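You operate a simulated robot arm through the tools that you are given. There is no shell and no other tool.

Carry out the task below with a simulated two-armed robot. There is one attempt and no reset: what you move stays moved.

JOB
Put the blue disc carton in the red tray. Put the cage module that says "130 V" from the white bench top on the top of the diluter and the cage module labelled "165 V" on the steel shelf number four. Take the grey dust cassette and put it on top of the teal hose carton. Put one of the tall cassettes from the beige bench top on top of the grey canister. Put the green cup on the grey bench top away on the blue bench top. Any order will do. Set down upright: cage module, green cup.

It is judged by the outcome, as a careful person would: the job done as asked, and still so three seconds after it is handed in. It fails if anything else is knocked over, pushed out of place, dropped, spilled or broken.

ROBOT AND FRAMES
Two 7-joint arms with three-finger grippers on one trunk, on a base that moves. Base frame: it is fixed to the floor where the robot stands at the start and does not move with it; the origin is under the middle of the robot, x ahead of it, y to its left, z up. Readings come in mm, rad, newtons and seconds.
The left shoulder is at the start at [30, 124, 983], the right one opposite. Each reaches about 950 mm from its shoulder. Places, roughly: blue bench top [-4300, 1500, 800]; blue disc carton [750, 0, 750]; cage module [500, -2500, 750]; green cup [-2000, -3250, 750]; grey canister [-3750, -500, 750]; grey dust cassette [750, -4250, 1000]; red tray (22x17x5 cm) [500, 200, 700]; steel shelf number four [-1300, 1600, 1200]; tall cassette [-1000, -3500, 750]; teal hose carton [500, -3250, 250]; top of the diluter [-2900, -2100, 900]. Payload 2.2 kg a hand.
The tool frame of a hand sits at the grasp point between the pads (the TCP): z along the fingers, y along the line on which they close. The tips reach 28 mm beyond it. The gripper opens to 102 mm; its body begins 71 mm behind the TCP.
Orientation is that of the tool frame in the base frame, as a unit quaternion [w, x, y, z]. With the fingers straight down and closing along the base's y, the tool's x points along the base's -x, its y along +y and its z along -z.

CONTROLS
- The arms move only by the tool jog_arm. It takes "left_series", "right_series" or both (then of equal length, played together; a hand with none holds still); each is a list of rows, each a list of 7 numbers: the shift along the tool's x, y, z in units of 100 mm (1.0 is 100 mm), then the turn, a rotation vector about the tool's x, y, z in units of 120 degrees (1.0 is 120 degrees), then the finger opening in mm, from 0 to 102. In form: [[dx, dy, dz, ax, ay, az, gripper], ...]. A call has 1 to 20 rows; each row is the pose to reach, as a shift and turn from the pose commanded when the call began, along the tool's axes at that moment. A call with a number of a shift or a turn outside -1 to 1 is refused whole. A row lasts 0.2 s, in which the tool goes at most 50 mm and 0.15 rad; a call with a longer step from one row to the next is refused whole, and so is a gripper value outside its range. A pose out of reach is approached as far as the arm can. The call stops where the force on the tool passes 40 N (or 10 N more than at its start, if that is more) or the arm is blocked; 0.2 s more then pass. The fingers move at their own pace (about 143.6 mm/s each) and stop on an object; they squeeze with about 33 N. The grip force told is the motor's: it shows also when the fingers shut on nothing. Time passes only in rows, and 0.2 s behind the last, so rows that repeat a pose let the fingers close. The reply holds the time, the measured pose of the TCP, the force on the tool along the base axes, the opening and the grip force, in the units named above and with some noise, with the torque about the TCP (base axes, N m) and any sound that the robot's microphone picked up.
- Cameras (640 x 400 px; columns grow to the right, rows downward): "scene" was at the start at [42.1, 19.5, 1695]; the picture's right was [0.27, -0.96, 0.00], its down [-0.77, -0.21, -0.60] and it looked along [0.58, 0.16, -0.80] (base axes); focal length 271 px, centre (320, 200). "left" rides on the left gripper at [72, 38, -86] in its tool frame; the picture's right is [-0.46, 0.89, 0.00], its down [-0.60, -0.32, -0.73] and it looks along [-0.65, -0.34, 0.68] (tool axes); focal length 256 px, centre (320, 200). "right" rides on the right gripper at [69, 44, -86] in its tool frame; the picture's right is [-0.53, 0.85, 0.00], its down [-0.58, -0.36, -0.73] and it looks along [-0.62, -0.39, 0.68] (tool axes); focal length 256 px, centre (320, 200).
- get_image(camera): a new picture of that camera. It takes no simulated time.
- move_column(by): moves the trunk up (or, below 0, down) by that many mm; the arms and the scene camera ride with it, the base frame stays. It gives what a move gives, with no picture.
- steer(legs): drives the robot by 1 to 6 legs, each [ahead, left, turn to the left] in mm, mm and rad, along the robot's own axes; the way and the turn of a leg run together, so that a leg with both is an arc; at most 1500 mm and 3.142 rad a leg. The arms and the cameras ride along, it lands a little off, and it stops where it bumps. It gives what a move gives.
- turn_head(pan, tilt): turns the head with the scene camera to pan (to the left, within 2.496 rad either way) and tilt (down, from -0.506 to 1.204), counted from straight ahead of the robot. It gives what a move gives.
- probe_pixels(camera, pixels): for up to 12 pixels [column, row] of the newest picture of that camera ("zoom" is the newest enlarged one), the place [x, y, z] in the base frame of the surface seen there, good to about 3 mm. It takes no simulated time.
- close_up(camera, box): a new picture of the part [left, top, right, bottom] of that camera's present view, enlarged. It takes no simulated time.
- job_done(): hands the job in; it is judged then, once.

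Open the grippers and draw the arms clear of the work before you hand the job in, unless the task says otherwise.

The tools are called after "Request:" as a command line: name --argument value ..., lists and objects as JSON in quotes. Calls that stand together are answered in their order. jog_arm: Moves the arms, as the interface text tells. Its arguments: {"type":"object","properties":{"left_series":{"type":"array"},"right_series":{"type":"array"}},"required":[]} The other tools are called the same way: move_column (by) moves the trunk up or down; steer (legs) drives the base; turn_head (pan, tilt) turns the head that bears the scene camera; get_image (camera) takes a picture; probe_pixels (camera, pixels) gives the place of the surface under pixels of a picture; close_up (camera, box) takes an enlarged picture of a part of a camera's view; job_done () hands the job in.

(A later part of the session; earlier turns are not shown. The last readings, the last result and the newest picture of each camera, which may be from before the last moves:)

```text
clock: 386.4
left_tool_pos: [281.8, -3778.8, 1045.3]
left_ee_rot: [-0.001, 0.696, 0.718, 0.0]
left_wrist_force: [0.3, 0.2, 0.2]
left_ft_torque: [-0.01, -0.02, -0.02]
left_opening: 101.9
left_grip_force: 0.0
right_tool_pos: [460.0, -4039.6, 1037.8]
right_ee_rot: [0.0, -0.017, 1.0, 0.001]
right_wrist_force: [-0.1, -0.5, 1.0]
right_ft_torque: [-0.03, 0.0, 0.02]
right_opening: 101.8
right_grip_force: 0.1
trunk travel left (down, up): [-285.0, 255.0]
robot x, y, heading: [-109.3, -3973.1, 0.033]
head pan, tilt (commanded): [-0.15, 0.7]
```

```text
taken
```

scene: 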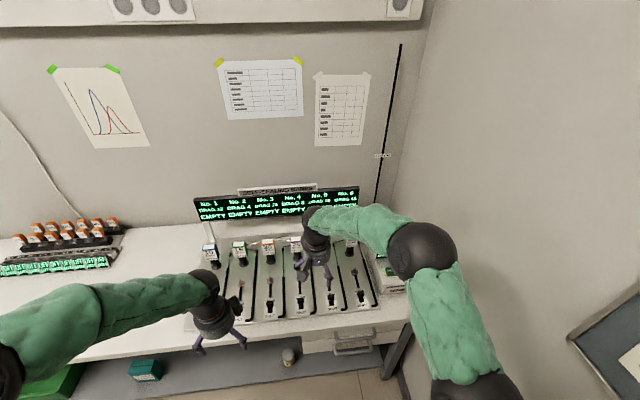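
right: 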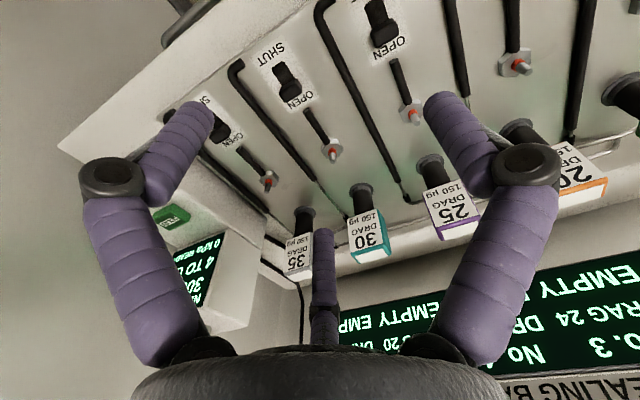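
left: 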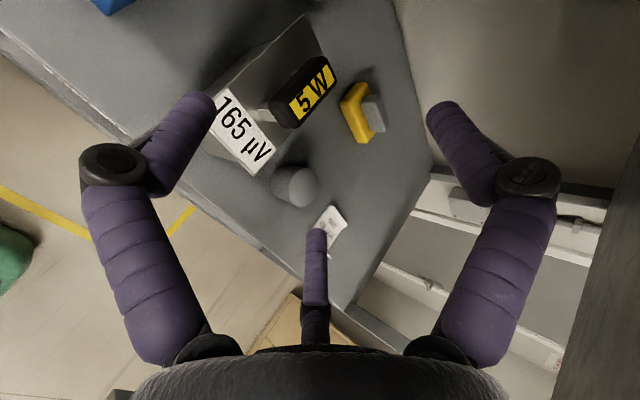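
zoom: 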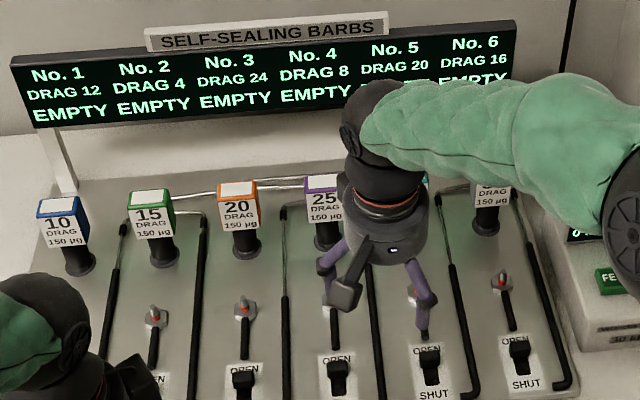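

I pull the right hand back 200 mm to expose the grey cassette.

Request:
jog_arm --right_series '[[0.25, 0, 0, 0, 0, 0, 102], [0.5, 0, 0, 0, 0, 0, 102], [0.75, 0, 0, 0, 0, 0, 102], [1.0, 0, 0, 0, 0, 0, 102], [1.0, 0, 0, 0, 0, 0, 102]]'

Request:
jog_arm --right_series '[[0.25, 0, -0.2, 0, 0, 0, 102], [0.5, 0, -0.4, 0, 0, 0, 102], [0.75, 0, -0.6, 0, 0, 0, 102], [1.0, 0, -0.8, 0, 0, 0, 102], [1.0, 0, -0.8, 0, 0, 0, 102]]'

Request:
get_image --camera "scene"

Request:
close_up --camera "scene" --box '[290, 210, 400, 310]'

```text
clock: 387.6
left_tool_pos: [281.7, -3778.3, 1045.1]
left_ee_rot: [0.0, 0.696, 0.718, 0.0]
left_wrist_force: [0.7, -0.1, -0.4]
left_ft_torque: [0.0, 0.03, 0.0]
left_opening: 101.6
left_grip_force: 0.0
right_tool_pos: [360.2, -4042.6, 1038.9]
right_ee_rot: [0.0, -0.017, 1.0, 0.002]
right_wrist_force: [1.5, -0.8, 1.0]
right_ft_torque: [-0.01, 0.02, -0.04]
right_opening: 102.3
right_grip_force: 0.1
trunk travel left (down, up): [-285.0, 255.0]
robot x, y, heading: [-112.9, -3977.6, 0.032]
head pan, tilt (commanded): [-0.15, 0.7]
```

```text
clock: 388.8
left_tool_pos: [281.8, -3778.4, 1044.5]
left_ee_rot: [0.0, 0.695, 0.719, -0.001]
left_wrist_force: [-0.3, 0.1, 0.2]
left_ft_torque: [0.0, -0.01, 0.03]
left_opening: 102.0
left_grip_force: 0.1
right_tool_pos: [259.9, -4046.6, 1117.8]
right_ee_rot: [-0.001, -0.017, 1.0, 0.001]
right_wrist_force: [-0.5, -0.8, 0.0]
right_ft_torque: [0.0, 0.02, -0.01]
right_opening: 102.0
right_grip_force: 0.0
trunk travel left (down, up): [-285.0, 255.0]
robot x, y, heading: [-107.4, -3975.1, 0.033]
head pan, tilt (commanded): [-0.15, 0.7]
```

```text
taken
```

scene: 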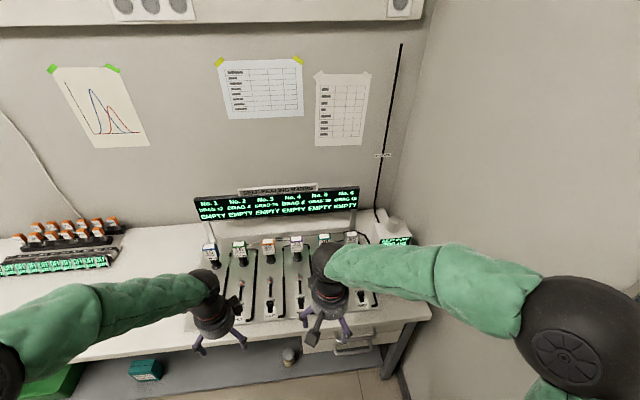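

```text
4.00 times, centred on (345, 260) of scene
```

zoom: 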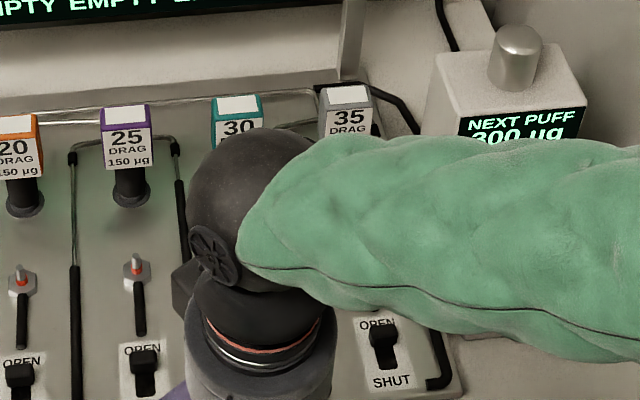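

I check how far my right elbow is from the side wall, and probe the grey cassette's visible top.

Request:
probe_pixels --camera "zoom" --pixels '[[345, 97], [324, 108], [370, 108], [347, 118], [345, 88], [123, 115], [123, 140], [130, 200], [236, 105], [385, 345], [350, 132]]'

Request:
probe_pixels --camera "scene" --pixels '[[590, 350], [540, 310], [610, 200], [490, 290], [620, 300], [295, 355], [145, 370], [335, 248], [375, 300]]'

```text
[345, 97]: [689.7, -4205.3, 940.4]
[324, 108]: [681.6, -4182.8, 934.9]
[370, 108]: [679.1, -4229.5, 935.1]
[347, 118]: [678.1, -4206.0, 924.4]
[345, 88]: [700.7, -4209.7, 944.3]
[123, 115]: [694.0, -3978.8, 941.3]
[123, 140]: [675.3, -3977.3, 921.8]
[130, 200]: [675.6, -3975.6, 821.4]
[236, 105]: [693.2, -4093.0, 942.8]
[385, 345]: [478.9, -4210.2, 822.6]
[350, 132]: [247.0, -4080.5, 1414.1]
```

```text
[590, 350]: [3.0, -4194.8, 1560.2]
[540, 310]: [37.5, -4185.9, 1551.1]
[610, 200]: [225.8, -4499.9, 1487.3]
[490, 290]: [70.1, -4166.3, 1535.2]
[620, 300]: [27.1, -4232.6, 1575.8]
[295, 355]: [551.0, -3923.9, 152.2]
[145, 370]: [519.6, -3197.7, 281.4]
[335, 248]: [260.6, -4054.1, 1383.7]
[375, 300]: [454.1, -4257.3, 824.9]
```

Grey cassette: centre ≈ (691, −4206), 47 mm wide (y) × 25 mm deep, top z 943. I probe the weighing box on its right and the pole/tubing behind for clearance.

Request:
close_up --camera "scene" --box '[340, 205, 420, 255]'

Request:
probe_pixels --camera "zoom" --pixels '[[275, 170], [300, 150], [262, 120], [270, 60], [100, 150], [20, 200], [60, 100], [190, 160], [230, 230], [310, 130], [262, 200], [45, 215]]'

```text
8.00 times, centred on (380, 230) of scene
```

zoom: 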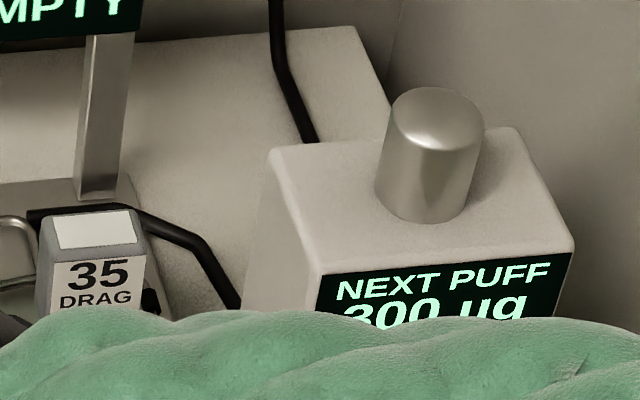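

```text
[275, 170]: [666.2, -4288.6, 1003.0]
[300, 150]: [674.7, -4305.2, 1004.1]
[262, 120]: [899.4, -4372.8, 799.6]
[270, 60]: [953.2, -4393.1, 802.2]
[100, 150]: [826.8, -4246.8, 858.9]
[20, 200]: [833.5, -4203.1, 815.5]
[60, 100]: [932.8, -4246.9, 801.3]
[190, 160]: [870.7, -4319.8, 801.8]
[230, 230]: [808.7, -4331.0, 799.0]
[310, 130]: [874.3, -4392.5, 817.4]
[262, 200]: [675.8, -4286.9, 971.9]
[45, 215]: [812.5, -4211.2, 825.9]
```

The weigher's left face is at y≈−4287, leaving ~57 mm beside the cassette, so I'll approach with the fingers only partly open. I measure the cassette height on the identical neighbour.

Request:
close_up --camera "scene" --box '[255, 225, 319, 265]'

Request:
probe_pixels --camera "zoom" --pixels '[[412, 95], [412, 120], [412, 170], [412, 180], [415, 195], [415, 225], [412, 240], [385, 130], [437, 130], [390, 200], [438, 200]]'

```text
10.00 times, centred on (287, 245) of scene
```

zoom: 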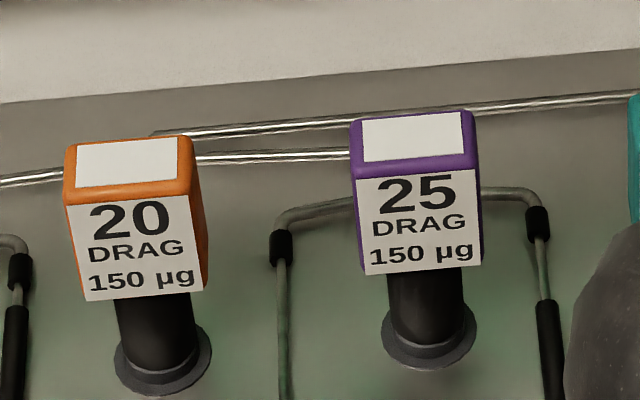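

```text
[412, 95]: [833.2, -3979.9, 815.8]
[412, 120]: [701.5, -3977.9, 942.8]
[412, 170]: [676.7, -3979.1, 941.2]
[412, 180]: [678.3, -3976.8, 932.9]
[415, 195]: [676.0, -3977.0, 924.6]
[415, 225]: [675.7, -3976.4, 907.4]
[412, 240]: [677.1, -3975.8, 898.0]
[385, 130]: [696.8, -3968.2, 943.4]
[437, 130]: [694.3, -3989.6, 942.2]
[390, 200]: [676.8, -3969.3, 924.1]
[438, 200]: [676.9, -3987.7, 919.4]
```

Cassette measures about 30×47×66 mm (z 877–943). Before choosing the hand tilt, I look at the teal carton under the bench at (145, 370).

Request:
close_up --camera "scene" --box '[105, 345, 193, 400]'

Request:
probe_pixels --camera "zoom" --pixels '[[200, 130], [400, 130], [190, 180], [300, 160], [410, 180], [300, 250], [200, 250], [400, 250], [300, 90], [500, 200], [420, 110], [205, 110]]'

```text
7.27 times, centred on (149, 372) of scene
```

zoom: 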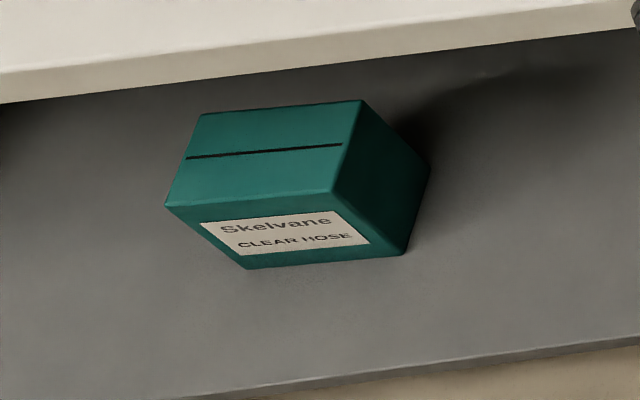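

```text
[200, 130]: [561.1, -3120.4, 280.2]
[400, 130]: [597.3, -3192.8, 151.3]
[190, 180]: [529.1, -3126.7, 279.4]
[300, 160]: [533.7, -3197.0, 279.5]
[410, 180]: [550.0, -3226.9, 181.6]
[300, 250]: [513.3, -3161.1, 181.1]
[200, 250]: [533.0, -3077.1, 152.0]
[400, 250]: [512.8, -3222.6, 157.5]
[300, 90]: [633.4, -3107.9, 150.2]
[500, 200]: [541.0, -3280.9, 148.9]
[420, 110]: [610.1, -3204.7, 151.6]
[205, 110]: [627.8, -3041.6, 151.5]
```

Carton top is at z 280, about x 513–580, y −3112…−3225, reachable with a ~55° tilted hand. I turn the right hand +90° about its axis in free space, opening at 75 mm.

Request:
jog_arm --right_series '[[0, 0, 0, 0, 0, 0.064, 75], [0, 0, 0, 0, 0, 0.128, 75], [0, 0, 0, 0, 0, 0.192, 75], [0, 0, 0, 0, 0, 0.256, 75], [0, 0, 0, 0, 0, 0.32, 75], [0, 0, 0, 0, 0, 0.384, 75], [0, 0, 0, 0, 0, 0.448, 75], [0, 0, 0, 0, 0, 0.512, 75], [0, 0, 0, 0, 0, 0.576, 75], [0, 0, 0, 0, 0, 0.64, 75], [0, 0, 0, 0, 0, 0.704, 75], [0, 0, 0, 0, 0, 0.766, 75], [0, 0, 0, 0, 0, 0.766, 75]]'

Request:
jog_arm --right_series '[[0, 0, 0, -0.0655, 0, 0, 75], [0, 0, 0, -0.131, 0, 0, 75], [0, 0, 0, -0.1965, 0, 0, 75], [0, 0, 0, -0.262, 0, 0, 75], [0, 0, 0, -0.3275, 0, 0, 75], [0, 0, 0, -0.393, 0, 0, 75], [0, 0, 0, -0.458, 0, 0, 75], [0, 0, 0, -0.458, 0, 0, 75]]'

Request:
get_image --camera "scene"

Request:
get_image --camera "right"

```text
clock: 391.6
left_tool_pos: [280.6, -3777.5, 1045.7]
left_ee_rot: [-0.002, 0.696, 0.718, 0.001]
left_wrist_force: [0.1, 0.2, 1.2]
left_ft_torque: [-0.03, 0.01, -0.02]
left_opening: 102.0
left_grip_force: 0.1
right_tool_pos: [259.1, -4047.5, 1118.5]
right_ee_rot: [0.0, 0.708, 0.706, 0.0]
right_wrist_force: [1.1, -0.2, 0.0]
right_ft_torque: [0.04, 0.0, 0.03]
right_opening: 74.9
right_grip_force: 0.1
trunk travel left (down, up): [-285.0, 255.0]
robot x, y, heading: [-114.0, -3975.9, 0.03]
head pan, tilt (commanded): [-0.15, 0.7]
```

```text
clock: 393.4
left_tool_pos: [281.5, -3777.8, 1045.0]
left_ee_rot: [0.0, 0.696, 0.718, 0.0]
left_wrist_force: [-0.6, 0.8, 0.0]
left_ft_torque: [-0.02, 0.03, 0.02]
left_opening: 102.1
left_grip_force: 0.1
right_tool_pos: [265.8, -4054.7, 1136.0]
right_ee_rot: [0.322, 0.628, 0.631, 0.322]
right_wrist_force: [1.1, 0.2, -0.8]
right_ft_torque: [-0.03, 0.04, -0.02]
right_opening: 75.2
right_grip_force: 0.1
right hand out of reach, approached as far as the arm can: row 7, 8
trunk travel left (down, up): [-285.0, 255.0]
robot x, y, heading: [-110.2, -3979.2, 0.033]
head pan, tilt (commanded): [-0.15, 0.7]
```

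```text
taken
```

scene: 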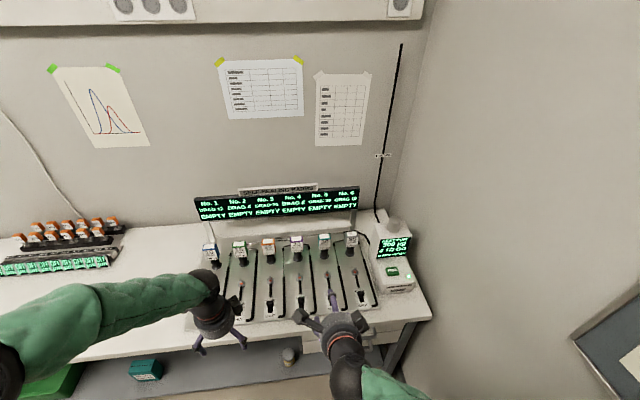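

```text
taken
```

right: 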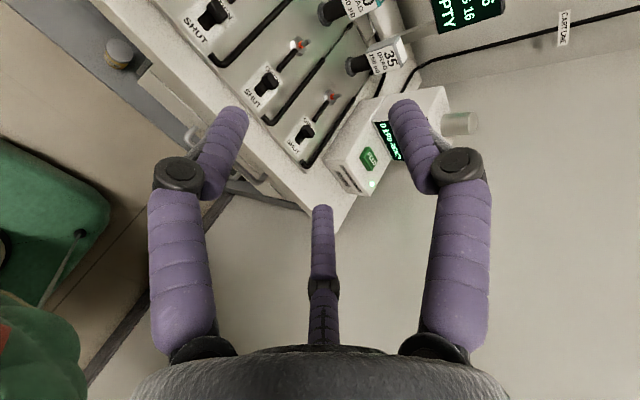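

The tilt is about 54° and the hand is nearly at its near limit; I advance toward the pre-approach point in three straight steps.

Request:
jog_arm --right_series '[[-0.1, 0.06, 0.23, 0, 0, 0, 75], [-0.2, 0.12, 0.46, 0, 0, 0, 75], [-0.3, 0.18, 0.69, 0, 0, 0, 75], [-0.4, 0.25, 0.91, 0, 0, 0, 75], [-0.4, 0.25, 0.91, 0, 0, 0, 75]]'

Request:
jog_arm --right_series '[[-0.1, 0.06, 0.23, 0, 0, 0, 75], [-0.2, 0.12, 0.46, 0, 0, 0, 75], [-0.3, 0.18, 0.69, 0, 0, 0, 75], [-0.4, 0.25, 0.91, 0, 0, 0, 75], [-0.4, 0.25, 0.91, 0, 0, 0, 75]]'

Request:
jog_arm --right_series '[[-0.1, 0.06, 0.23, 0, 0, 0, 75], [-0.2, 0.12, 0.46, 0, 0, 0, 75], [-0.3, 0.18, 0.69, 0, 0, 0, 75], [-0.4, 0.25, 0.91, 0, 0, 0, 75], [-0.4, 0.25, 0.91, 0, 0, 0, 75]]'

Request:
get_image --camera "scene"

Request:
get_image --camera "right"

```text
clock: 394.6
left_tool_pos: [281.1, -3777.4, 1046.7]
left_ee_rot: [-0.001, 0.696, 0.718, 0.0]
left_wrist_force: [-1.1, 0.2, 0.6]
left_ft_torque: [-0.05, 0.01, 0.01]
left_opening: 101.9
left_grip_force: 0.2
right_tool_pos: [343.4, -4105.6, 1132.4]
right_ee_rot: [0.323, 0.628, 0.629, 0.325]
right_wrist_force: [0.4, -0.2, -0.2]
right_ft_torque: [0.03, 0.03, -0.01]
right_opening: 74.9
right_grip_force: 0.1
right hand out of reach, approached as far as the arm can: row 1, 2, 3, 4, 5
trunk travel left (down, up): [-285.0, 255.0]
robot x, y, heading: [-110.1, -3973.9, 0.032]
head pan, tilt (commanded): [-0.15, 0.7]
```

```text
clock: 395.8
left_tool_pos: [280.7, -3777.8, 1045.1]
left_ee_rot: [0.0, 0.696, 0.718, 0.0]
left_wrist_force: [-0.9, -0.4, 0.5]
left_ft_torque: [0.01, -0.02, 0.0]
left_opening: 102.0
left_grip_force: 0.1
right_tool_pos: [438.4, -4152.5, 1121.9]
right_ee_rot: [0.321, 0.628, 0.631, 0.323]
right_wrist_force: [-0.7, 0.1, -0.1]
right_ft_torque: [0.01, 0.02, 0.01]
right_opening: 74.8
right_grip_force: 0.0
right hand out of reach, approached as far as the arm can: row 1, 2, 3, 4, 5
trunk travel left (down, up): [-285.0, 255.0]
robot x, y, heading: [-112.4, -3980.0, 0.033]
head pan, tilt (commanded): [-0.15, 0.7]
```

```text
clock: 397.0
left_tool_pos: [279.4, -3778.6, 1044.7]
left_ee_rot: [-0.001, 0.696, 0.718, 0.0]
left_wrist_force: [-0.2, 0.8, -0.4]
left_ft_torque: [0.01, -0.04, -0.01]
left_opening: 101.9
left_grip_force: 0.1
right_tool_pos: [526.1, -4193.9, 1089.7]
right_ee_rot: [0.325, 0.628, 0.627, 0.326]
right_wrist_force: [0.0, 0.4, -0.1]
right_ft_torque: [0.0, 0.0, -0.02]
right_opening: 74.8
right_grip_force: 0.0
right hand out of reach, approached as far as the arm can: row 1, 2
trunk travel left (down, up): [-285.0, 255.0]
robot x, y, heading: [-109.1, -3978.4, 0.028]
head pan, tilt (commanded): [-0.15, 0.7]
```

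```text
taken
```

scene: 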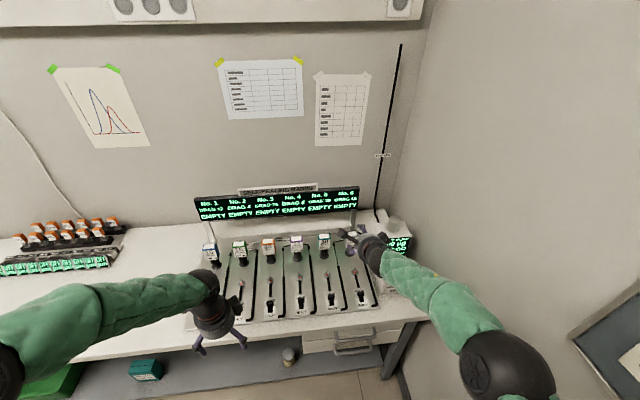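

```text
taken
```

right: 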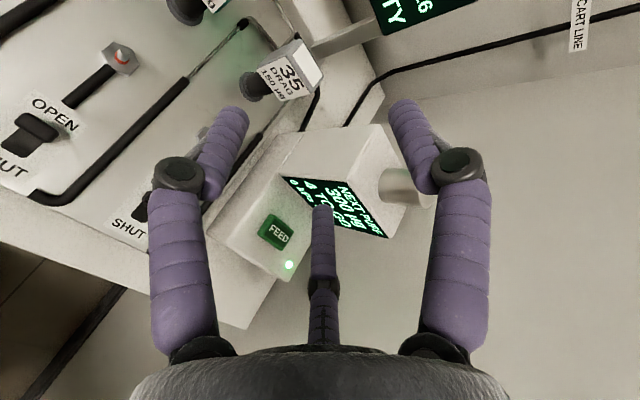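

Now at (526, −4194, 1090) with tilt 55°. I move closer along the tool axis and down, then look at the cassette through the hand camera.

Request:
jog_arm --right_series '[[-0.03, -0.08, 0.2, 0, 0, 0, 75], [-0.06, -0.16, 0.4, 0, 0, 0, 75], [-0.09, -0.24, 0.6, 0, 0, 0, 75], [-0.12, -0.305, 0.8, 0, 0, 0, 75], [-0.12, -0.305, 0.8, 0, 0, 0, 75]]'

Request:
get_image --camera "right"

Request:
close_up --camera "right" --box '[210, 20, 370, 120]'

```text
clock: 398.2
left_tool_pos: [280.6, -3777.5, 1047.1]
left_ee_rot: [-0.001, 0.696, 0.718, -0.001]
left_wrist_force: [-0.6, 0.0, 0.2]
left_ft_torque: [0.03, -0.02, -0.01]
left_opening: 102.0
left_grip_force: 0.1
right_tool_pos: [585.8, -4209.7, 1028.6]
right_ee_rot: [0.323, 0.629, 0.629, 0.324]
right_wrist_force: [0.1, -0.6, -0.5]
right_ft_torque: [-0.05, 0.0, 0.03]
right_opening: 75.0
right_grip_force: 0.0
right hand out of reach, approached as far as the arm can: row 1, 2, 3, 4, 5
trunk travel left (down, up): [-285.0, 255.0]
robot x, y, heading: [-110.8, -3978.9, 0.031]
head pan, tilt (commanded): [-0.15, 0.7]
```

```text
taken
```

right: 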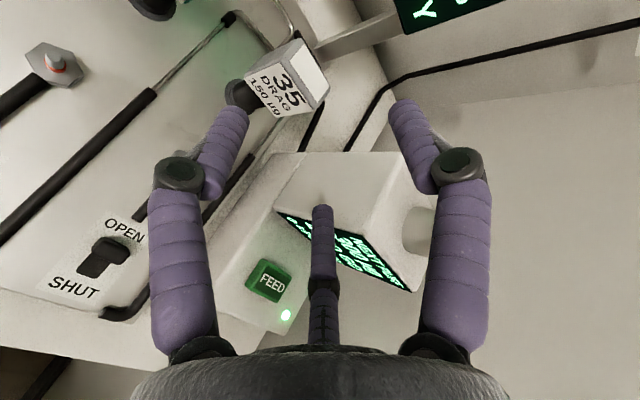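

```text
4.00 times, centred on (290, 70) of right
```

zoom: 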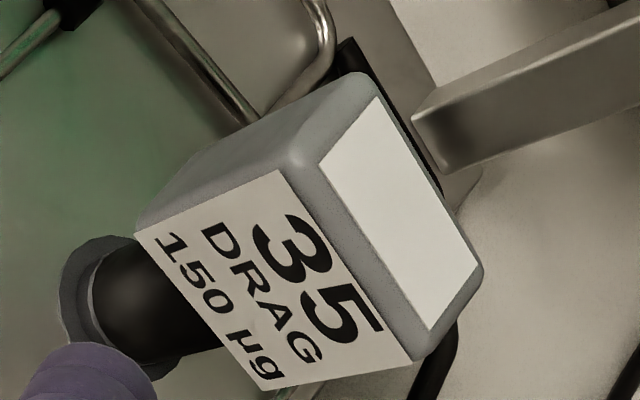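

The arm reports limits because the wrist is over-bent this close; extending the arm helps. I back the base 80 mm, lower the trunk 60 mm, and retry.

Request:
steer --legs '[[-80, 0, 0]]'

Request:
move_column --by -60

Request:
jog_arm --right_series '[[0, 0, 0, 0, 0, 0, 75], [0, 0.1, 0.08, 0, 0, 0, 75], [0, 0.2, 0.16, 0, 0, 0, 75], [0, 0.2, 0.16, 0, 0, 0, 75]]'

Request:
get_image --camera "right"

```text
clock: 399.2
left_tool_pos: [200.9, -3782.1, 1046.4]
left_ee_rot: [0.0, 0.696, 0.718, 0.0]
left_wrist_force: [0.0, -0.3, 0.4]
left_ft_torque: [0.01, -0.07, -0.02]
left_opening: 102.0
left_grip_force: 0.1
right_tool_pos: [503.7, -4213.0, 1029.3]
right_ee_rot: [0.322, 0.629, 0.629, 0.324]
right_wrist_force: [-0.3, 0.5, -0.3]
right_ft_torque: [0.01, -0.02, 0.02]
right_opening: 74.9
right_grip_force: 0.1
trunk travel left (down, up): [-285.0, 255.0]
robot x, y, heading: [-189.4, -3980.4, 0.032]
head pan, tilt (commanded): [-0.15, 0.7]
```

```text
clock: 400.2
left_tool_pos: [202.3, -3782.0, 985.3]
left_ee_rot: [-0.001, 0.696, 0.718, 0.0]
left_wrist_force: [0.0, -1.2, 0.6]
left_ft_torque: [0.01, 0.05, -0.01]
left_opening: 101.9
left_grip_force: 0.2
right_tool_pos: [505.8, -4213.0, 968.9]
right_ee_rot: [0.322, 0.629, 0.629, 0.324]
right_wrist_force: [0.0, 0.0, -0.3]
right_ft_torque: [-0.01, 0.01, 0.0]
right_opening: 75.1
right_grip_force: 0.2
trunk travel left (down, up): [-225.0, 315.0]
robot x, y, heading: [-193.9, -3977.3, 0.03]
head pan, tilt (commanded): [-0.15, 0.7]
```

```text
clock: 401.2
left_tool_pos: [202.3, -3781.0, 986.3]
left_ee_rot: [-0.001, 0.696, 0.718, -0.001]
left_wrist_force: [-1.0, 0.0, -0.6]
left_ft_torque: [0.01, 0.01, 0.02]
left_opening: 101.8
left_grip_force: 0.0
right_tool_pos: [530.2, -4214.1, 975.4]
right_ee_rot: [0.323, 0.629, 0.629, 0.324]
right_wrist_force: [-0.2, -0.4, 0.0]
right_ft_torque: [0.0, 0.02, 0.03]
right_opening: 75.1
right_grip_force: 0.0
trunk travel left (down, up): [-225.0, 315.0]
robot x, y, heading: [-188.3, -3979.8, 0.033]
head pan, tilt (commanded): [-0.15, 0.7]
```

```text
taken
```

right: 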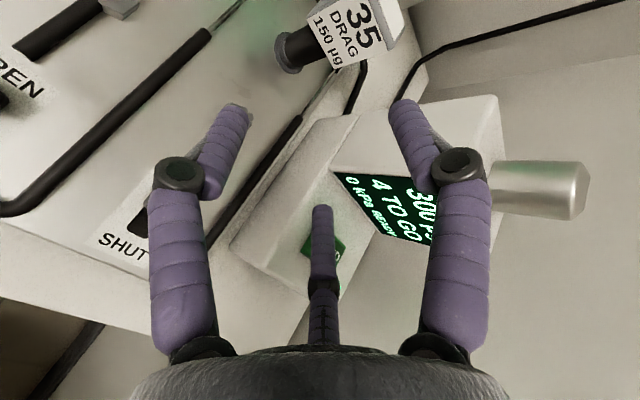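

Reach is fine now. I zoom the hand camera on the cassette to refine its centre.

Request:
close_up --camera "right" --box '[270, 0, 420, 90]'

Request:
close_up --camera "scene" --box '[320, 215, 416, 275]'

```text
4.27 times, centred on (345, 45) of right
```

zoom: 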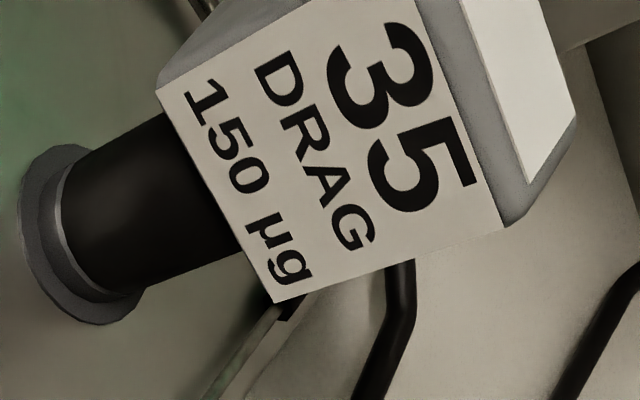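

```text
6.67 times, centred on (368, 245) of scene
```

zoom: 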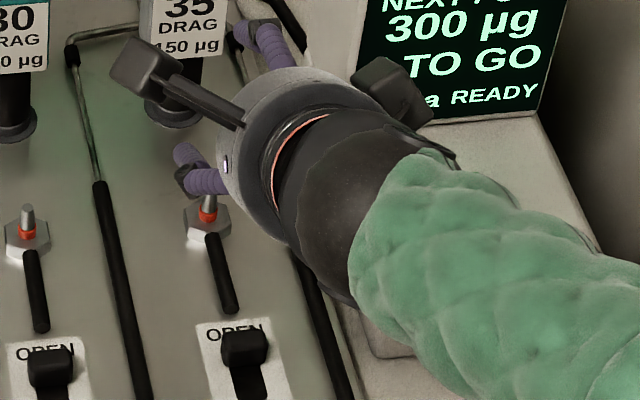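

The gripper carries protruding blocks on both sides; I probe the right-hand one against the weigher's left face, and the cassette edges.

Request:
probe_pixels --camera "zoom" --pixels '[[395, 75], [420, 100], [140, 65], [365, 90], [350, 60], [190, 180], [265, 40], [190, 10], [150, 50], [220, 45], [360, 120], [430, 130]]'

Request:
close_up --camera "right" --box '[270, 0, 420, 90]'

Request:
probe_pixels --camera "zoom" --pixels '[[162, 95], [275, 295], [495, 225], [415, 10], [330, 150], [525, 200], [440, 240], [230, 200], [150, 200]]'

```text
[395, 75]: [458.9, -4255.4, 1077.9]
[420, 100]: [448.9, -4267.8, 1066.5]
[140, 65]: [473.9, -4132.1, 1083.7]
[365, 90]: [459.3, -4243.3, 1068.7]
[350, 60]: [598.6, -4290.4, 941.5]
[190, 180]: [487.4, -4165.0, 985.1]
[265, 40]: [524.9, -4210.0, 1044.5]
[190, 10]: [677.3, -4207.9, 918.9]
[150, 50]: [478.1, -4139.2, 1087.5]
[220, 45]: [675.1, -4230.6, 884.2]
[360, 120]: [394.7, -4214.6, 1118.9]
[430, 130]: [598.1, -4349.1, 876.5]
```

```text
4.27 times, centred on (345, 45) of right
```

zoom: 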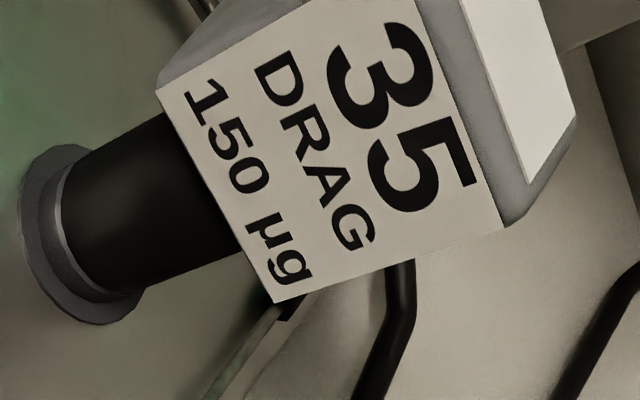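

```text
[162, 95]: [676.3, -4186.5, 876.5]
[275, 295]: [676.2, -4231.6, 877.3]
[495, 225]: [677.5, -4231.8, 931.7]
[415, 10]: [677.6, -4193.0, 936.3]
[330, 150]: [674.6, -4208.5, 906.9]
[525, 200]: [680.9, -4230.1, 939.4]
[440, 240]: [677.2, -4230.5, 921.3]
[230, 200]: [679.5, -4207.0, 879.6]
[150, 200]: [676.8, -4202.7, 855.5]
```

Cassette refined: centre (691.5, −4209), z 877–943; the right block will clear the weigher by ~20 mm. I move to the pre-approach point.

Request:
jog_arm --right_series '[[0.02, 0.16, 0.18, 0, 0, 0, 75], [0.03, 0.32, 0.35, 0, 0, 0, 75], [0.05, 0.48, 0.53, 0, 0, 0, 75], [0.05, 0.636, 0.707, 0, 0, 0, 75], [0.05, 0.636, 0.707, 0, 0, 0, 75]]'

Request:
get_image --camera "right"

```text
clock: 402.4
left_tool_pos: [200.7, -3780.3, 986.5]
left_ee_rot: [0.0, 0.697, 0.717, -0.001]
left_wrist_force: [0.0, -0.3, 0.3]
left_ft_torque: [-0.01, 0.01, 0.01]
left_opening: 102.0
left_grip_force: 0.0
right_tool_pos: [625.4, -4208.4, 986.5]
right_ee_rot: [0.322, 0.629, 0.629, 0.324]
right_wrist_force: [-0.5, 0.2, -0.5]
right_ft_torque: [-0.04, -0.02, -0.01]
right_opening: 75.1
right_grip_force: 0.0
trunk travel left (down, up): [-225.0, 315.0]
robot x, y, heading: [-189.4, -3978.5, 0.028]
head pan, tilt (commanded): [-0.15, 0.7]
```

```text
taken
```

right: 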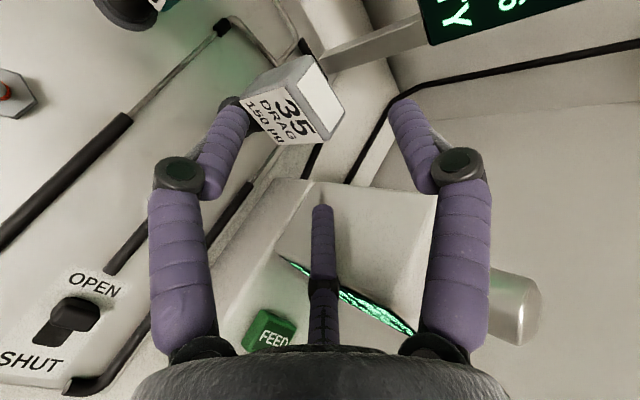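

At (625, −4208, 986). I approach 89 mm along the tool axis so the two side fingers straddle the cassette.

Request:
jog_arm --right_series '[[0, 0, 0.2, 0, 0, 0, 75], [0, 0, 0.4, 0, 0, 0, 75], [0, 0, 0.55, 0, 0, 0, 75], [0, 0, 0.7, 0, 0, 0, 75], [0, 0, 0.8, 0, 0, 0, 75], [0, 0, 0.89, 0, 0, 0, 75], [0, 0, 0.89, 0, 0, 0, 75]]'

Request:
get_image --camera "right"

```text
clock: 404.0
left_tool_pos: [201.6, -3780.6, 986.4]
left_ee_rot: [0.0, 0.697, 0.717, -0.002]
left_wrist_force: [-0.3, 0.7, -0.5]
left_ft_torque: [-0.01, 0.01, 0.01]
left_opening: 101.7
left_grip_force: 0.0
right_tool_pos: [698.1, -4207.9, 933.6]
right_ee_rot: [0.323, 0.63, 0.628, 0.324]
right_wrist_force: [-0.1, -0.5, 0.1]
right_ft_torque: [0.0, -0.01, -0.03]
right_opening: 74.9
right_grip_force: 0.0
trunk travel left (down, up): [-225.0, 315.0]
robot x, y, heading: [-192.1, -3981.0, 0.032]
head pan, tilt (commanded): [-0.15, 0.7]
```

```text
taken
```

right: 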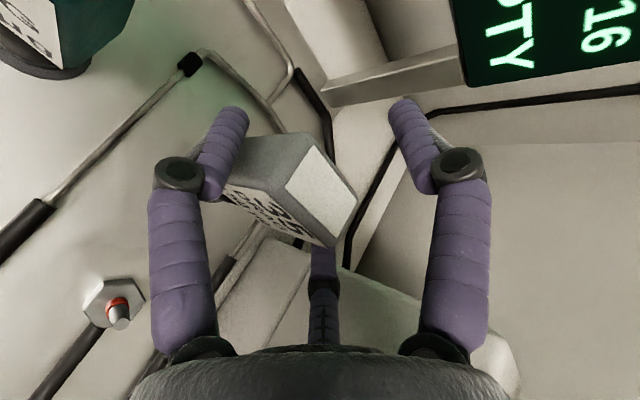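

The cassette lies between the two side fingers. I close gradually.

Request:
jog_arm --right_series '[[0, 0, 0, 0, 0, 0, 68], [0, 0, 0, 0, 0, 0, 62], [0, 0, 0, 0, 0, 0, 57], [0, 0, 0, 0, 0, 0, 50], [0, 0, 0, 0, 0, 0, 38], [0, 0, 0, 0, 0, 0, 25], [0, 0, 0, 0, 0, 0, 25]]'

Request:
get_image --camera "right"

```text
clock: 405.6
left_tool_pos: [201.8, -3780.7, 985.1]
left_ee_rot: [0.0, 0.697, 0.717, -0.001]
left_wrist_force: [0.3, 0.9, 0.4]
left_ft_torque: [0.04, 0.0, 0.01]
left_opening: 102.1
left_grip_force: 0.1
right_tool_pos: [697.5, -4207.2, 933.6]
right_ee_rot: [0.322, 0.629, 0.629, 0.323]
right_wrist_force: [-0.7, -0.1, -0.2]
right_ft_torque: [-0.01, -0.01, -0.02]
right_opening: 60.6
right_grip_force: 26.9
trunk travel left (down, up): [-225.0, 315.0]
robot x, y, heading: [-190.9, -3979.0, 0.029]
head pan, tilt (commanded): [-0.15, 0.7]
```

```text
taken
```

right: 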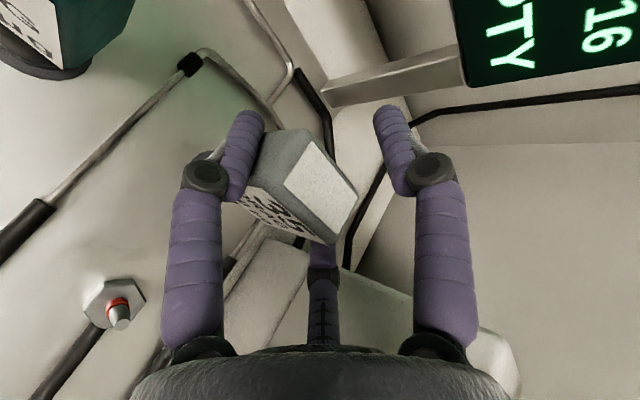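

Gripped at 60.6 mm. I squeeze to full force and pull straight up in small steps (tool y +0.81, z −0.58 per 100 mm).

Request:
jog_arm --right_series '[[0, 0, 0, 0, 0, 0, 10], [0, 0, 0, 0, 0, 0, 0], [0, 0.03, -0.02, 0, 0, 0, 0], [0, 0.065, -0.047, 0, 0, 0, 0], [0, 0.1, -0.07, 0, 0, 0, 0], [0, 0.16, -0.117, 0, 0, 0, 0], [0, 0.24, -0.175, 0, 0, 0, 0], [0, 0.33, -0.233, 0, 0, 0, 0], [0, 0.33, -0.233, 0, 0, 0, 0]]'

Request:
get_image --camera "right"

```text
clock: 407.6
left_tool_pos: [201.5, -3781.4, 985.8]
left_ee_rot: [0.0, 0.697, 0.718, -0.001]
left_wrist_force: [-0.4, 0.9, -0.1]
left_ft_torque: [0.01, -0.04, -0.01]
left_opening: 102.0
left_grip_force: 0.1
right_tool_pos: [698.3, -4207.4, 974.2]
right_ee_rot: [0.322, 0.629, 0.629, 0.323]
right_wrist_force: [0.1, 0.3, -1.7]
right_ft_torque: [-0.01, 0.04, -0.04]
right_opening: 60.6
right_grip_force: 32.9
trunk travel left (down, up): [-225.0, 315.0]
robot x, y, heading: [-189.9, -3979.5, 0.032]
head pan, tilt (commanded): [-0.15, 0.7]
```

```text
taken
```

right: 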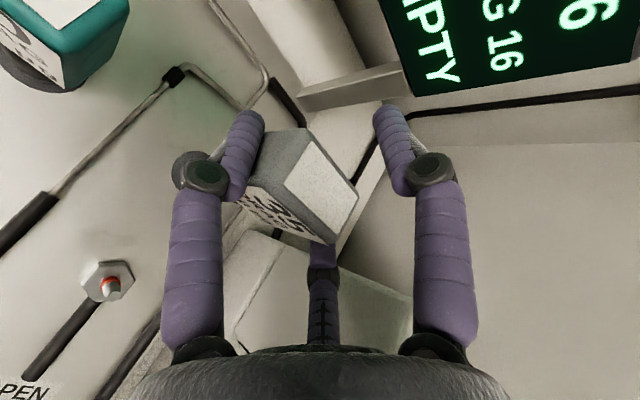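

The cassette came off the barb cleanly. I raise it another 65 mm and back the base straight out 250 mm.

Request:
jog_arm --right_series '[[0.02, 0.13, -0.1, 0, 0, 0, 0], [0.04, 0.27, -0.19, 0, 0, 0, 0], [0.06, 0.4, -0.29, 0, 0, 0, 0], [0.08, 0.53, -0.38, 0, 0, 0, 0], [0.08, 0.53, -0.38, 0, 0, 0, 0]]'

Request:
steer --legs '[[-250, 0, -0.03]]'

Request:
get_image --camera "scene"

```text
clock: 408.8
left_tool_pos: [201.1, -3780.9, 986.1]
left_ee_rot: [-0.001, 0.697, 0.717, 0.0]
left_wrist_force: [0.2, 0.7, 0.9]
left_ft_torque: [0.03, 0.01, -0.02]
left_opening: 102.0
left_grip_force: 0.0
right_tool_pos: [697.5, -4199.6, 1039.5]
right_ee_rot: [0.323, 0.63, 0.628, 0.324]
right_wrist_force: [0.2, 0.0, -0.7]
right_ft_torque: [0.03, -0.01, -0.02]
right_opening: 60.7
right_grip_force: 33.1
trunk travel left (down, up): [-225.0, 315.0]
robot x, y, heading: [-194.5, -3984.3, 0.029]
head pan, tilt (commanded): [-0.15, 0.7]
```

```text
clock: 410.7
left_tool_pos: [-46.4, -3797.0, 987.0]
left_ee_rot: [0.001, 0.706, 0.708, 0.0]
left_wrist_force: [-0.6, -1.2, 0.3]
left_ft_torque: [0.07, -0.04, 0.03]
left_opening: 101.8
left_grip_force: 0.0
right_tool_pos: [435.6, -4228.3, 1039.3]
right_ee_rot: [0.328, 0.638, 0.62, 0.319]
right_wrist_force: [-0.1, 0.8, -2.0]
right_ft_torque: [-0.01, 0.0, 0.02]
right_opening: 60.4
right_grip_force: 32.9
trunk travel left (down, up): [-225.0, 315.0]
robot x, y, heading: [-444.4, -3982.1, 0.003]
head pan, tilt (commanded): [-0.15, 0.7]
```

```text
taken
```

scene: 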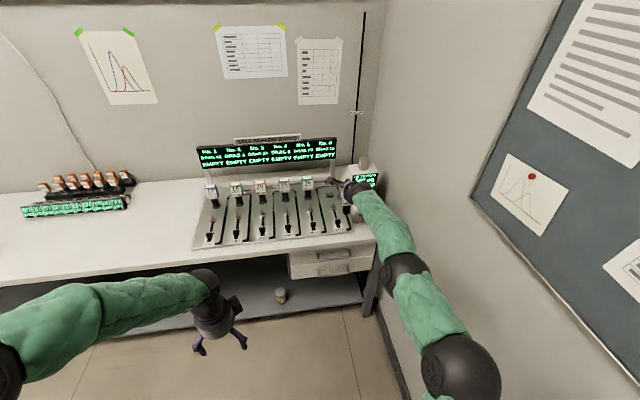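

I back off another 200 mm, strafe left to face the carton, then lower the trunk.

Request:
steer --legs '[[-200, 0, 0], [0, 1010, 0]]'

Request:
move_column --by -225

Request:
turn_head --pan -0.15 --tilt 0.6

Request:
get_image --camera "scene"

```text
clock: 417.1
left_tool_pos: [-249.8, -2786.5, 986.6]
left_ee_rot: [-0.001, 0.706, 0.709, -0.001]
left_wrist_force: [-0.9, 0.3, 0.1]
left_ft_torque: [-0.01, -0.01, 0.04]
left_opening: 102.3
left_grip_force: 0.1
right_tool_pos: [233.2, -3218.1, 1038.4]
right_ee_rot: [0.327, 0.637, 0.62, 0.319]
right_wrist_force: [0.1, -0.2, -0.6]
right_ft_torque: [0.0, -0.01, 0.01]
right_opening: 60.2
right_grip_force: 32.8
trunk travel left (down, up): [-225.0, 315.0]
robot x, y, heading: [-647.7, -2973.0, 0.011]
head pan, tilt (commanded): [-0.15, 0.7]
```

```text
clock: 419.5
left_tool_pos: [-249.8, -2786.6, 761.3]
left_ee_rot: [-0.001, 0.705, 0.709, 0.0]
left_wrist_force: [1.1, 0.2, -0.5]
left_ft_torque: [-0.03, 0.01, 0.02]
left_opening: 101.9
left_grip_force: 0.0
right_tool_pos: [234.6, -3216.9, 815.0]
right_ee_rot: [0.327, 0.637, 0.621, 0.319]
right_wrist_force: [-0.7, 0.3, -0.3]
right_ft_torque: [-0.01, -0.01, 0.03]
right_opening: 60.2
right_grip_force: 33.4
trunk travel left (down, up): [0.0, 540.0]
robot x, y, heading: [-648.8, -2973.1, 0.006]
head pan, tilt (commanded): [-0.15, 0.7]
```

```text
clock: 420.1
left_tool_pos: [-249.3, -2786.5, 761.2]
left_ee_rot: [-0.001, 0.705, 0.709, 0.0]
left_wrist_force: [-0.2, -0.6, 0.8]
left_ft_torque: [0.01, 0.0, -0.06]
left_opening: 102.2
left_grip_force: 0.1
right_tool_pos: [234.0, -3217.2, 813.5]
right_ee_rot: [0.326, 0.638, 0.621, 0.319]
right_wrist_force: [0.0, -0.9, -1.0]
right_ft_torque: [0.01, 0.0, 0.03]
right_opening: 60.6
right_grip_force: 32.7
trunk travel left (down, up): [0.0, 540.0]
robot x, y, heading: [-648.1, -2975.0, 0.003]
head pan, tilt (commanded): [-0.15, 0.6]
```

```text
taken
```

scene: 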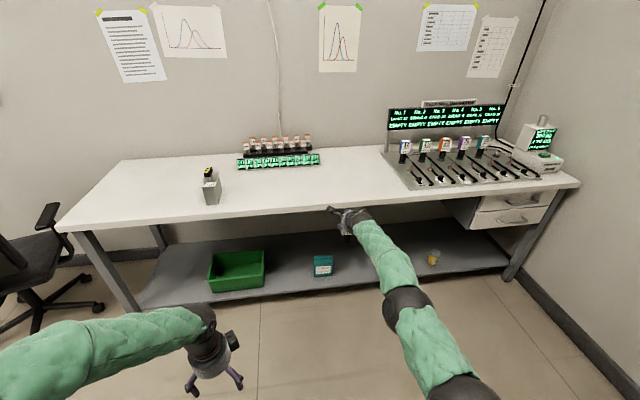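

The teal carton is now visible at (323, 265). I zoom and probe its top corners, the bench edge and the shelf.

Request:
close_up --camera "scene" --box '[280, 205, 376, 305]'

Request:
close_up --camera "scene" --box '[300, 245, 348, 285]'

Request:
probe_pixels --camera "zoom" --pixels '[[190, 138], [430, 130], [200, 110], [420, 105], [310, 120], [310, 150], [200, 200], [425, 200], [310, 320], [310, 112], [190, 320], [430, 310]]'

Request:
probe_pixels --camera "scene" --pixels '[[290, 213], [290, 222], [320, 298], [285, 295], [280, 209], [400, 205]]'

```text
4.00 times, centred on (328, 255) of scene
```

zoom: 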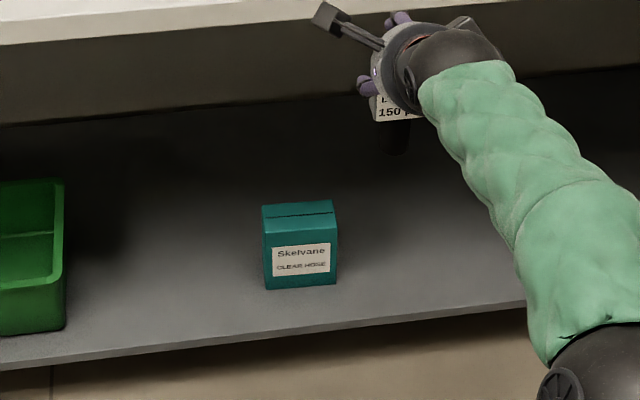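

```text
10.00 times, centred on (324, 265) of scene
```

zoom: 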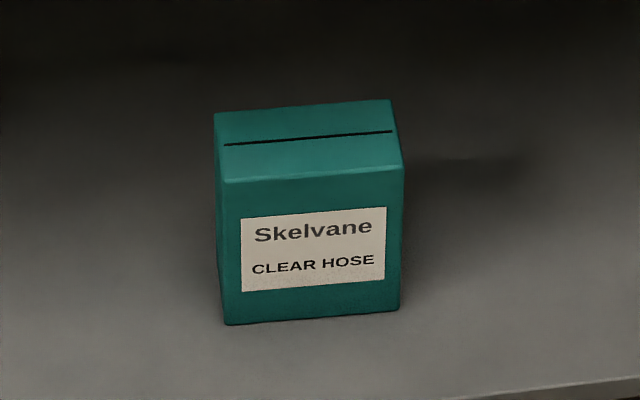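

```text
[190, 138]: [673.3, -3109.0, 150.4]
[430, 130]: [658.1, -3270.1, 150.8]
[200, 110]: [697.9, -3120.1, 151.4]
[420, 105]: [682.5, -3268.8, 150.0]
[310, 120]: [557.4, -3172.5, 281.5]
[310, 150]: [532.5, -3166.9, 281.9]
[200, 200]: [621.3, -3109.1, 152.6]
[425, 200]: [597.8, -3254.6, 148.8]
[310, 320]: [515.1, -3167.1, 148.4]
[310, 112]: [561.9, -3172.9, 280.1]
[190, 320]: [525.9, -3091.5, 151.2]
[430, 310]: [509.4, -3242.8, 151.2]
```

```text
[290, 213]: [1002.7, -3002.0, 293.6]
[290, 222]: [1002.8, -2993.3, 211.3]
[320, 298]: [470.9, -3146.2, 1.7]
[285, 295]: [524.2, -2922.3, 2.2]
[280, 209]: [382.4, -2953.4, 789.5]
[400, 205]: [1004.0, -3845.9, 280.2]
```

Request:
probe_pixels --camera "zoom" --pixels '[[228, 178], [397, 165], [387, 105], [219, 118], [305, 140], [230, 230], [398, 220]]'

Request:
probe_pixels --camera "scene" --pixels '[[250, 212], [260, 214], [240, 210], [260, 217], [300, 293], [210, 290], [265, 265], [262, 285]]'

```text
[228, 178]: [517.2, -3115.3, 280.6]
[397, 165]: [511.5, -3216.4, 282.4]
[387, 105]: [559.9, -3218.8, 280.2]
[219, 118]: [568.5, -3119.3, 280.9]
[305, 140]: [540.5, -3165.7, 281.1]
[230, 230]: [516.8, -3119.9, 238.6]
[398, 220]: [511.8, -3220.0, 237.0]
```

```text
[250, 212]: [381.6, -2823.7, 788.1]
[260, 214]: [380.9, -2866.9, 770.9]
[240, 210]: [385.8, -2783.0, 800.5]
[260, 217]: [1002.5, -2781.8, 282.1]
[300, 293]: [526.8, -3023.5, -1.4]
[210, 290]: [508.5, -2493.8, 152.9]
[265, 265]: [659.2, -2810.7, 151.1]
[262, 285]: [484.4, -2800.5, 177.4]
```

Carton top is x 512–568, y −3113…−3221, z 281 (centre (540, −3167)); bench underside is near z 765, front edge x 382. I lower the arm in front of the bench in four straight-down steps, shifting 50 mm left.

Request:
jog_arm --right_series '[[0.12, -0.22, 0.15, 0, 0, 0, 0], [0.25, -0.44, 0.3, 0, 0, 0, 0], [0.37, -0.66, 0.45, 0, 0, 0, 0], [0.5, -0.88, 0.6, 0, 0, 0, 0], [0.5, -0.88, 0.6, 0, 0, 0, 0]]'

Request:
jog_arm --right_series '[[0, -0.22, 0.15, 0, 0, 0, 0], [0, -0.44, 0.3, 0, 0, 0, 0], [0, -0.66, 0.45, 0, 0, 0, 0], [0, -0.88, 0.6, 0, 0, 0, 0], [0, -0.88, 0.6, 0, 0, 0, 0]]'

Request:
jog_arm --right_series '[[0, -0.22, 0.15, 0, 0, 0, 0], [0, -0.44, 0.3, 0, 0, 0, 0], [0, -0.66, 0.45, 0, 0, 0, 0], [0, -0.88, 0.6, 0, 0, 0, 0], [0, -0.88, 0.6, 0, 0, 0, 0]]'

Request:
get_image --camera "scene"

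```text
clock: 421.3
left_tool_pos: [-251.1, -2785.7, 761.9]
left_ee_rot: [-0.001, 0.705, 0.709, -0.001]
left_wrist_force: [-0.3, 0.2, 1.3]
left_ft_torque: [-0.01, 0.01, -0.01]
left_opening: 101.9
left_grip_force: 0.1
right_tool_pos: [231.7, -3165.4, 707.6]
right_ee_rot: [0.327, 0.638, 0.62, 0.319]
right_wrist_force: [-0.1, 0.4, -1.6]
right_ft_torque: [0.01, 0.01, -0.04]
right_opening: 60.7
right_grip_force: 33.0
trunk travel left (down, up): [0.0, 540.0]
robot x, y, heading: [-642.6, -2973.8, 0.004]
head pan, tilt (commanded): [-0.15, 0.6]
```

```text
clock: 422.5
left_tool_pos: [-249.9, -2786.2, 761.3]
left_ee_rot: [-0.001, 0.705, 0.709, -0.002]
left_wrist_force: [-1.0, 0.6, -0.1]
left_ft_torque: [0.0, 0.0, -0.02]
left_opening: 102.0
left_grip_force: 0.0
right_tool_pos: [230.8, -3166.3, 602.6]
right_ee_rot: [0.326, 0.637, 0.621, 0.319]
right_wrist_force: [-0.6, -0.2, -1.2]
right_ft_torque: [0.06, -0.02, 0.01]
right_opening: 60.7
right_grip_force: 32.7
trunk travel left (down, up): [0.0, 540.0]
robot x, y, heading: [-645.2, -2973.6, 0.002]
head pan, tilt (commanded): [-0.15, 0.6]
```

```text
clock: 423.7
left_tool_pos: [-252.2, -2787.6, 761.2]
left_ee_rot: [0.0, 0.705, 0.709, -0.001]
left_wrist_force: [-1.3, 0.4, -0.1]
left_ft_torque: [0.02, 0.01, 0.01]
left_opening: 102.1
left_grip_force: 0.1
right_tool_pos: [227.3, -3166.5, 494.9]
right_ee_rot: [0.326, 0.638, 0.621, 0.318]
right_wrist_force: [-0.5, -0.1, -1.6]
right_ft_torque: [-0.01, -0.03, -0.01]
right_opening: 60.5
right_grip_force: 32.4
trunk travel left (down, up): [0.0, 540.0]
robot x, y, heading: [-647.0, -2972.9, 0.005]
head pan, tilt (commanded): [-0.15, 0.6]
```

```text
taken
```

scene: 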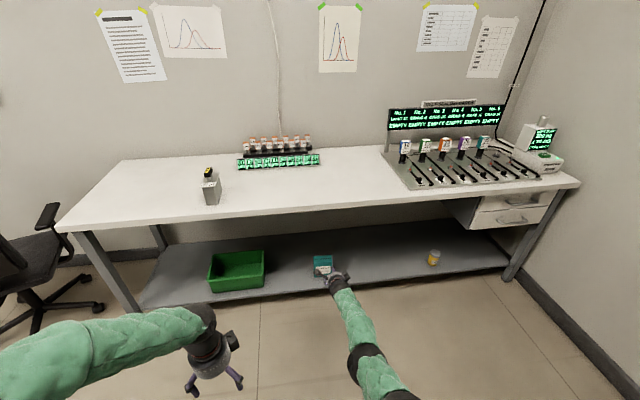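

TCP is at (227, −3166, 495). I lower one more step to z≈390 and check where my forearm and elbow will be relative to the bench edge.

Request:
jog_arm --right_series '[[0, -0.22, 0.15, 0, 0, 0, 0], [0, -0.44, 0.3, 0, 0, 0, 0], [0, -0.66, 0.45, 0, 0, 0, 0], [0, -0.86, 0.6, 0, 0, 0, 0], [0, -0.86, 0.6, 0, 0, 0, 0]]'

Request:
get_image --camera "scene"

Request:
get_image --camera "right"

```text
clock: 424.9
left_tool_pos: [-250.4, -2786.9, 761.0]
left_ee_rot: [0.001, 0.705, 0.709, -0.002]
left_wrist_force: [0.0, -0.6, 0.4]
left_ft_torque: [0.03, -0.05, -0.02]
left_opening: 102.1
left_grip_force: 0.0
right_tool_pos: [192.4, -3154.0, 420.2]
right_ee_rot: [0.326, 0.638, 0.62, 0.32]
right_wrist_force: [-0.2, -0.1, -0.8]
right_ft_torque: [-0.01, -0.05, 0.0]
right_opening: 60.5
right_grip_force: 32.6
right hand out of reach, approached as far as the arm can: row 1, 2, 3, 4, 5
trunk travel left (down, up): [0.0, 540.0]
robot x, y, heading: [-647.6, -2969.7, 0.0]
head pan, tilt (commanded): [-0.15, 0.6]
```

```text
taken
```

scene: 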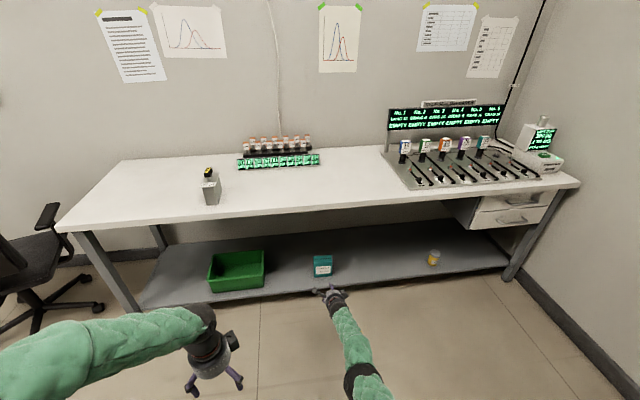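

```text
taken
```

right: 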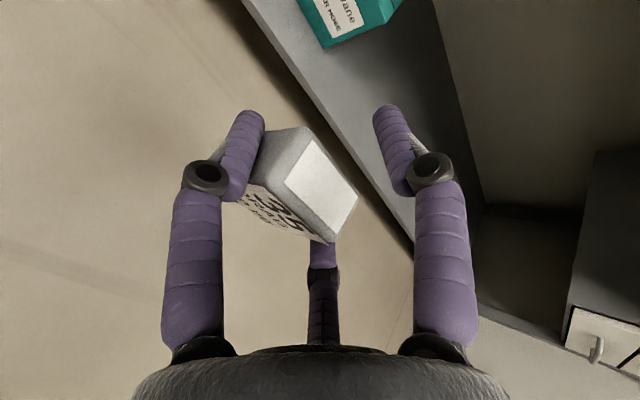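

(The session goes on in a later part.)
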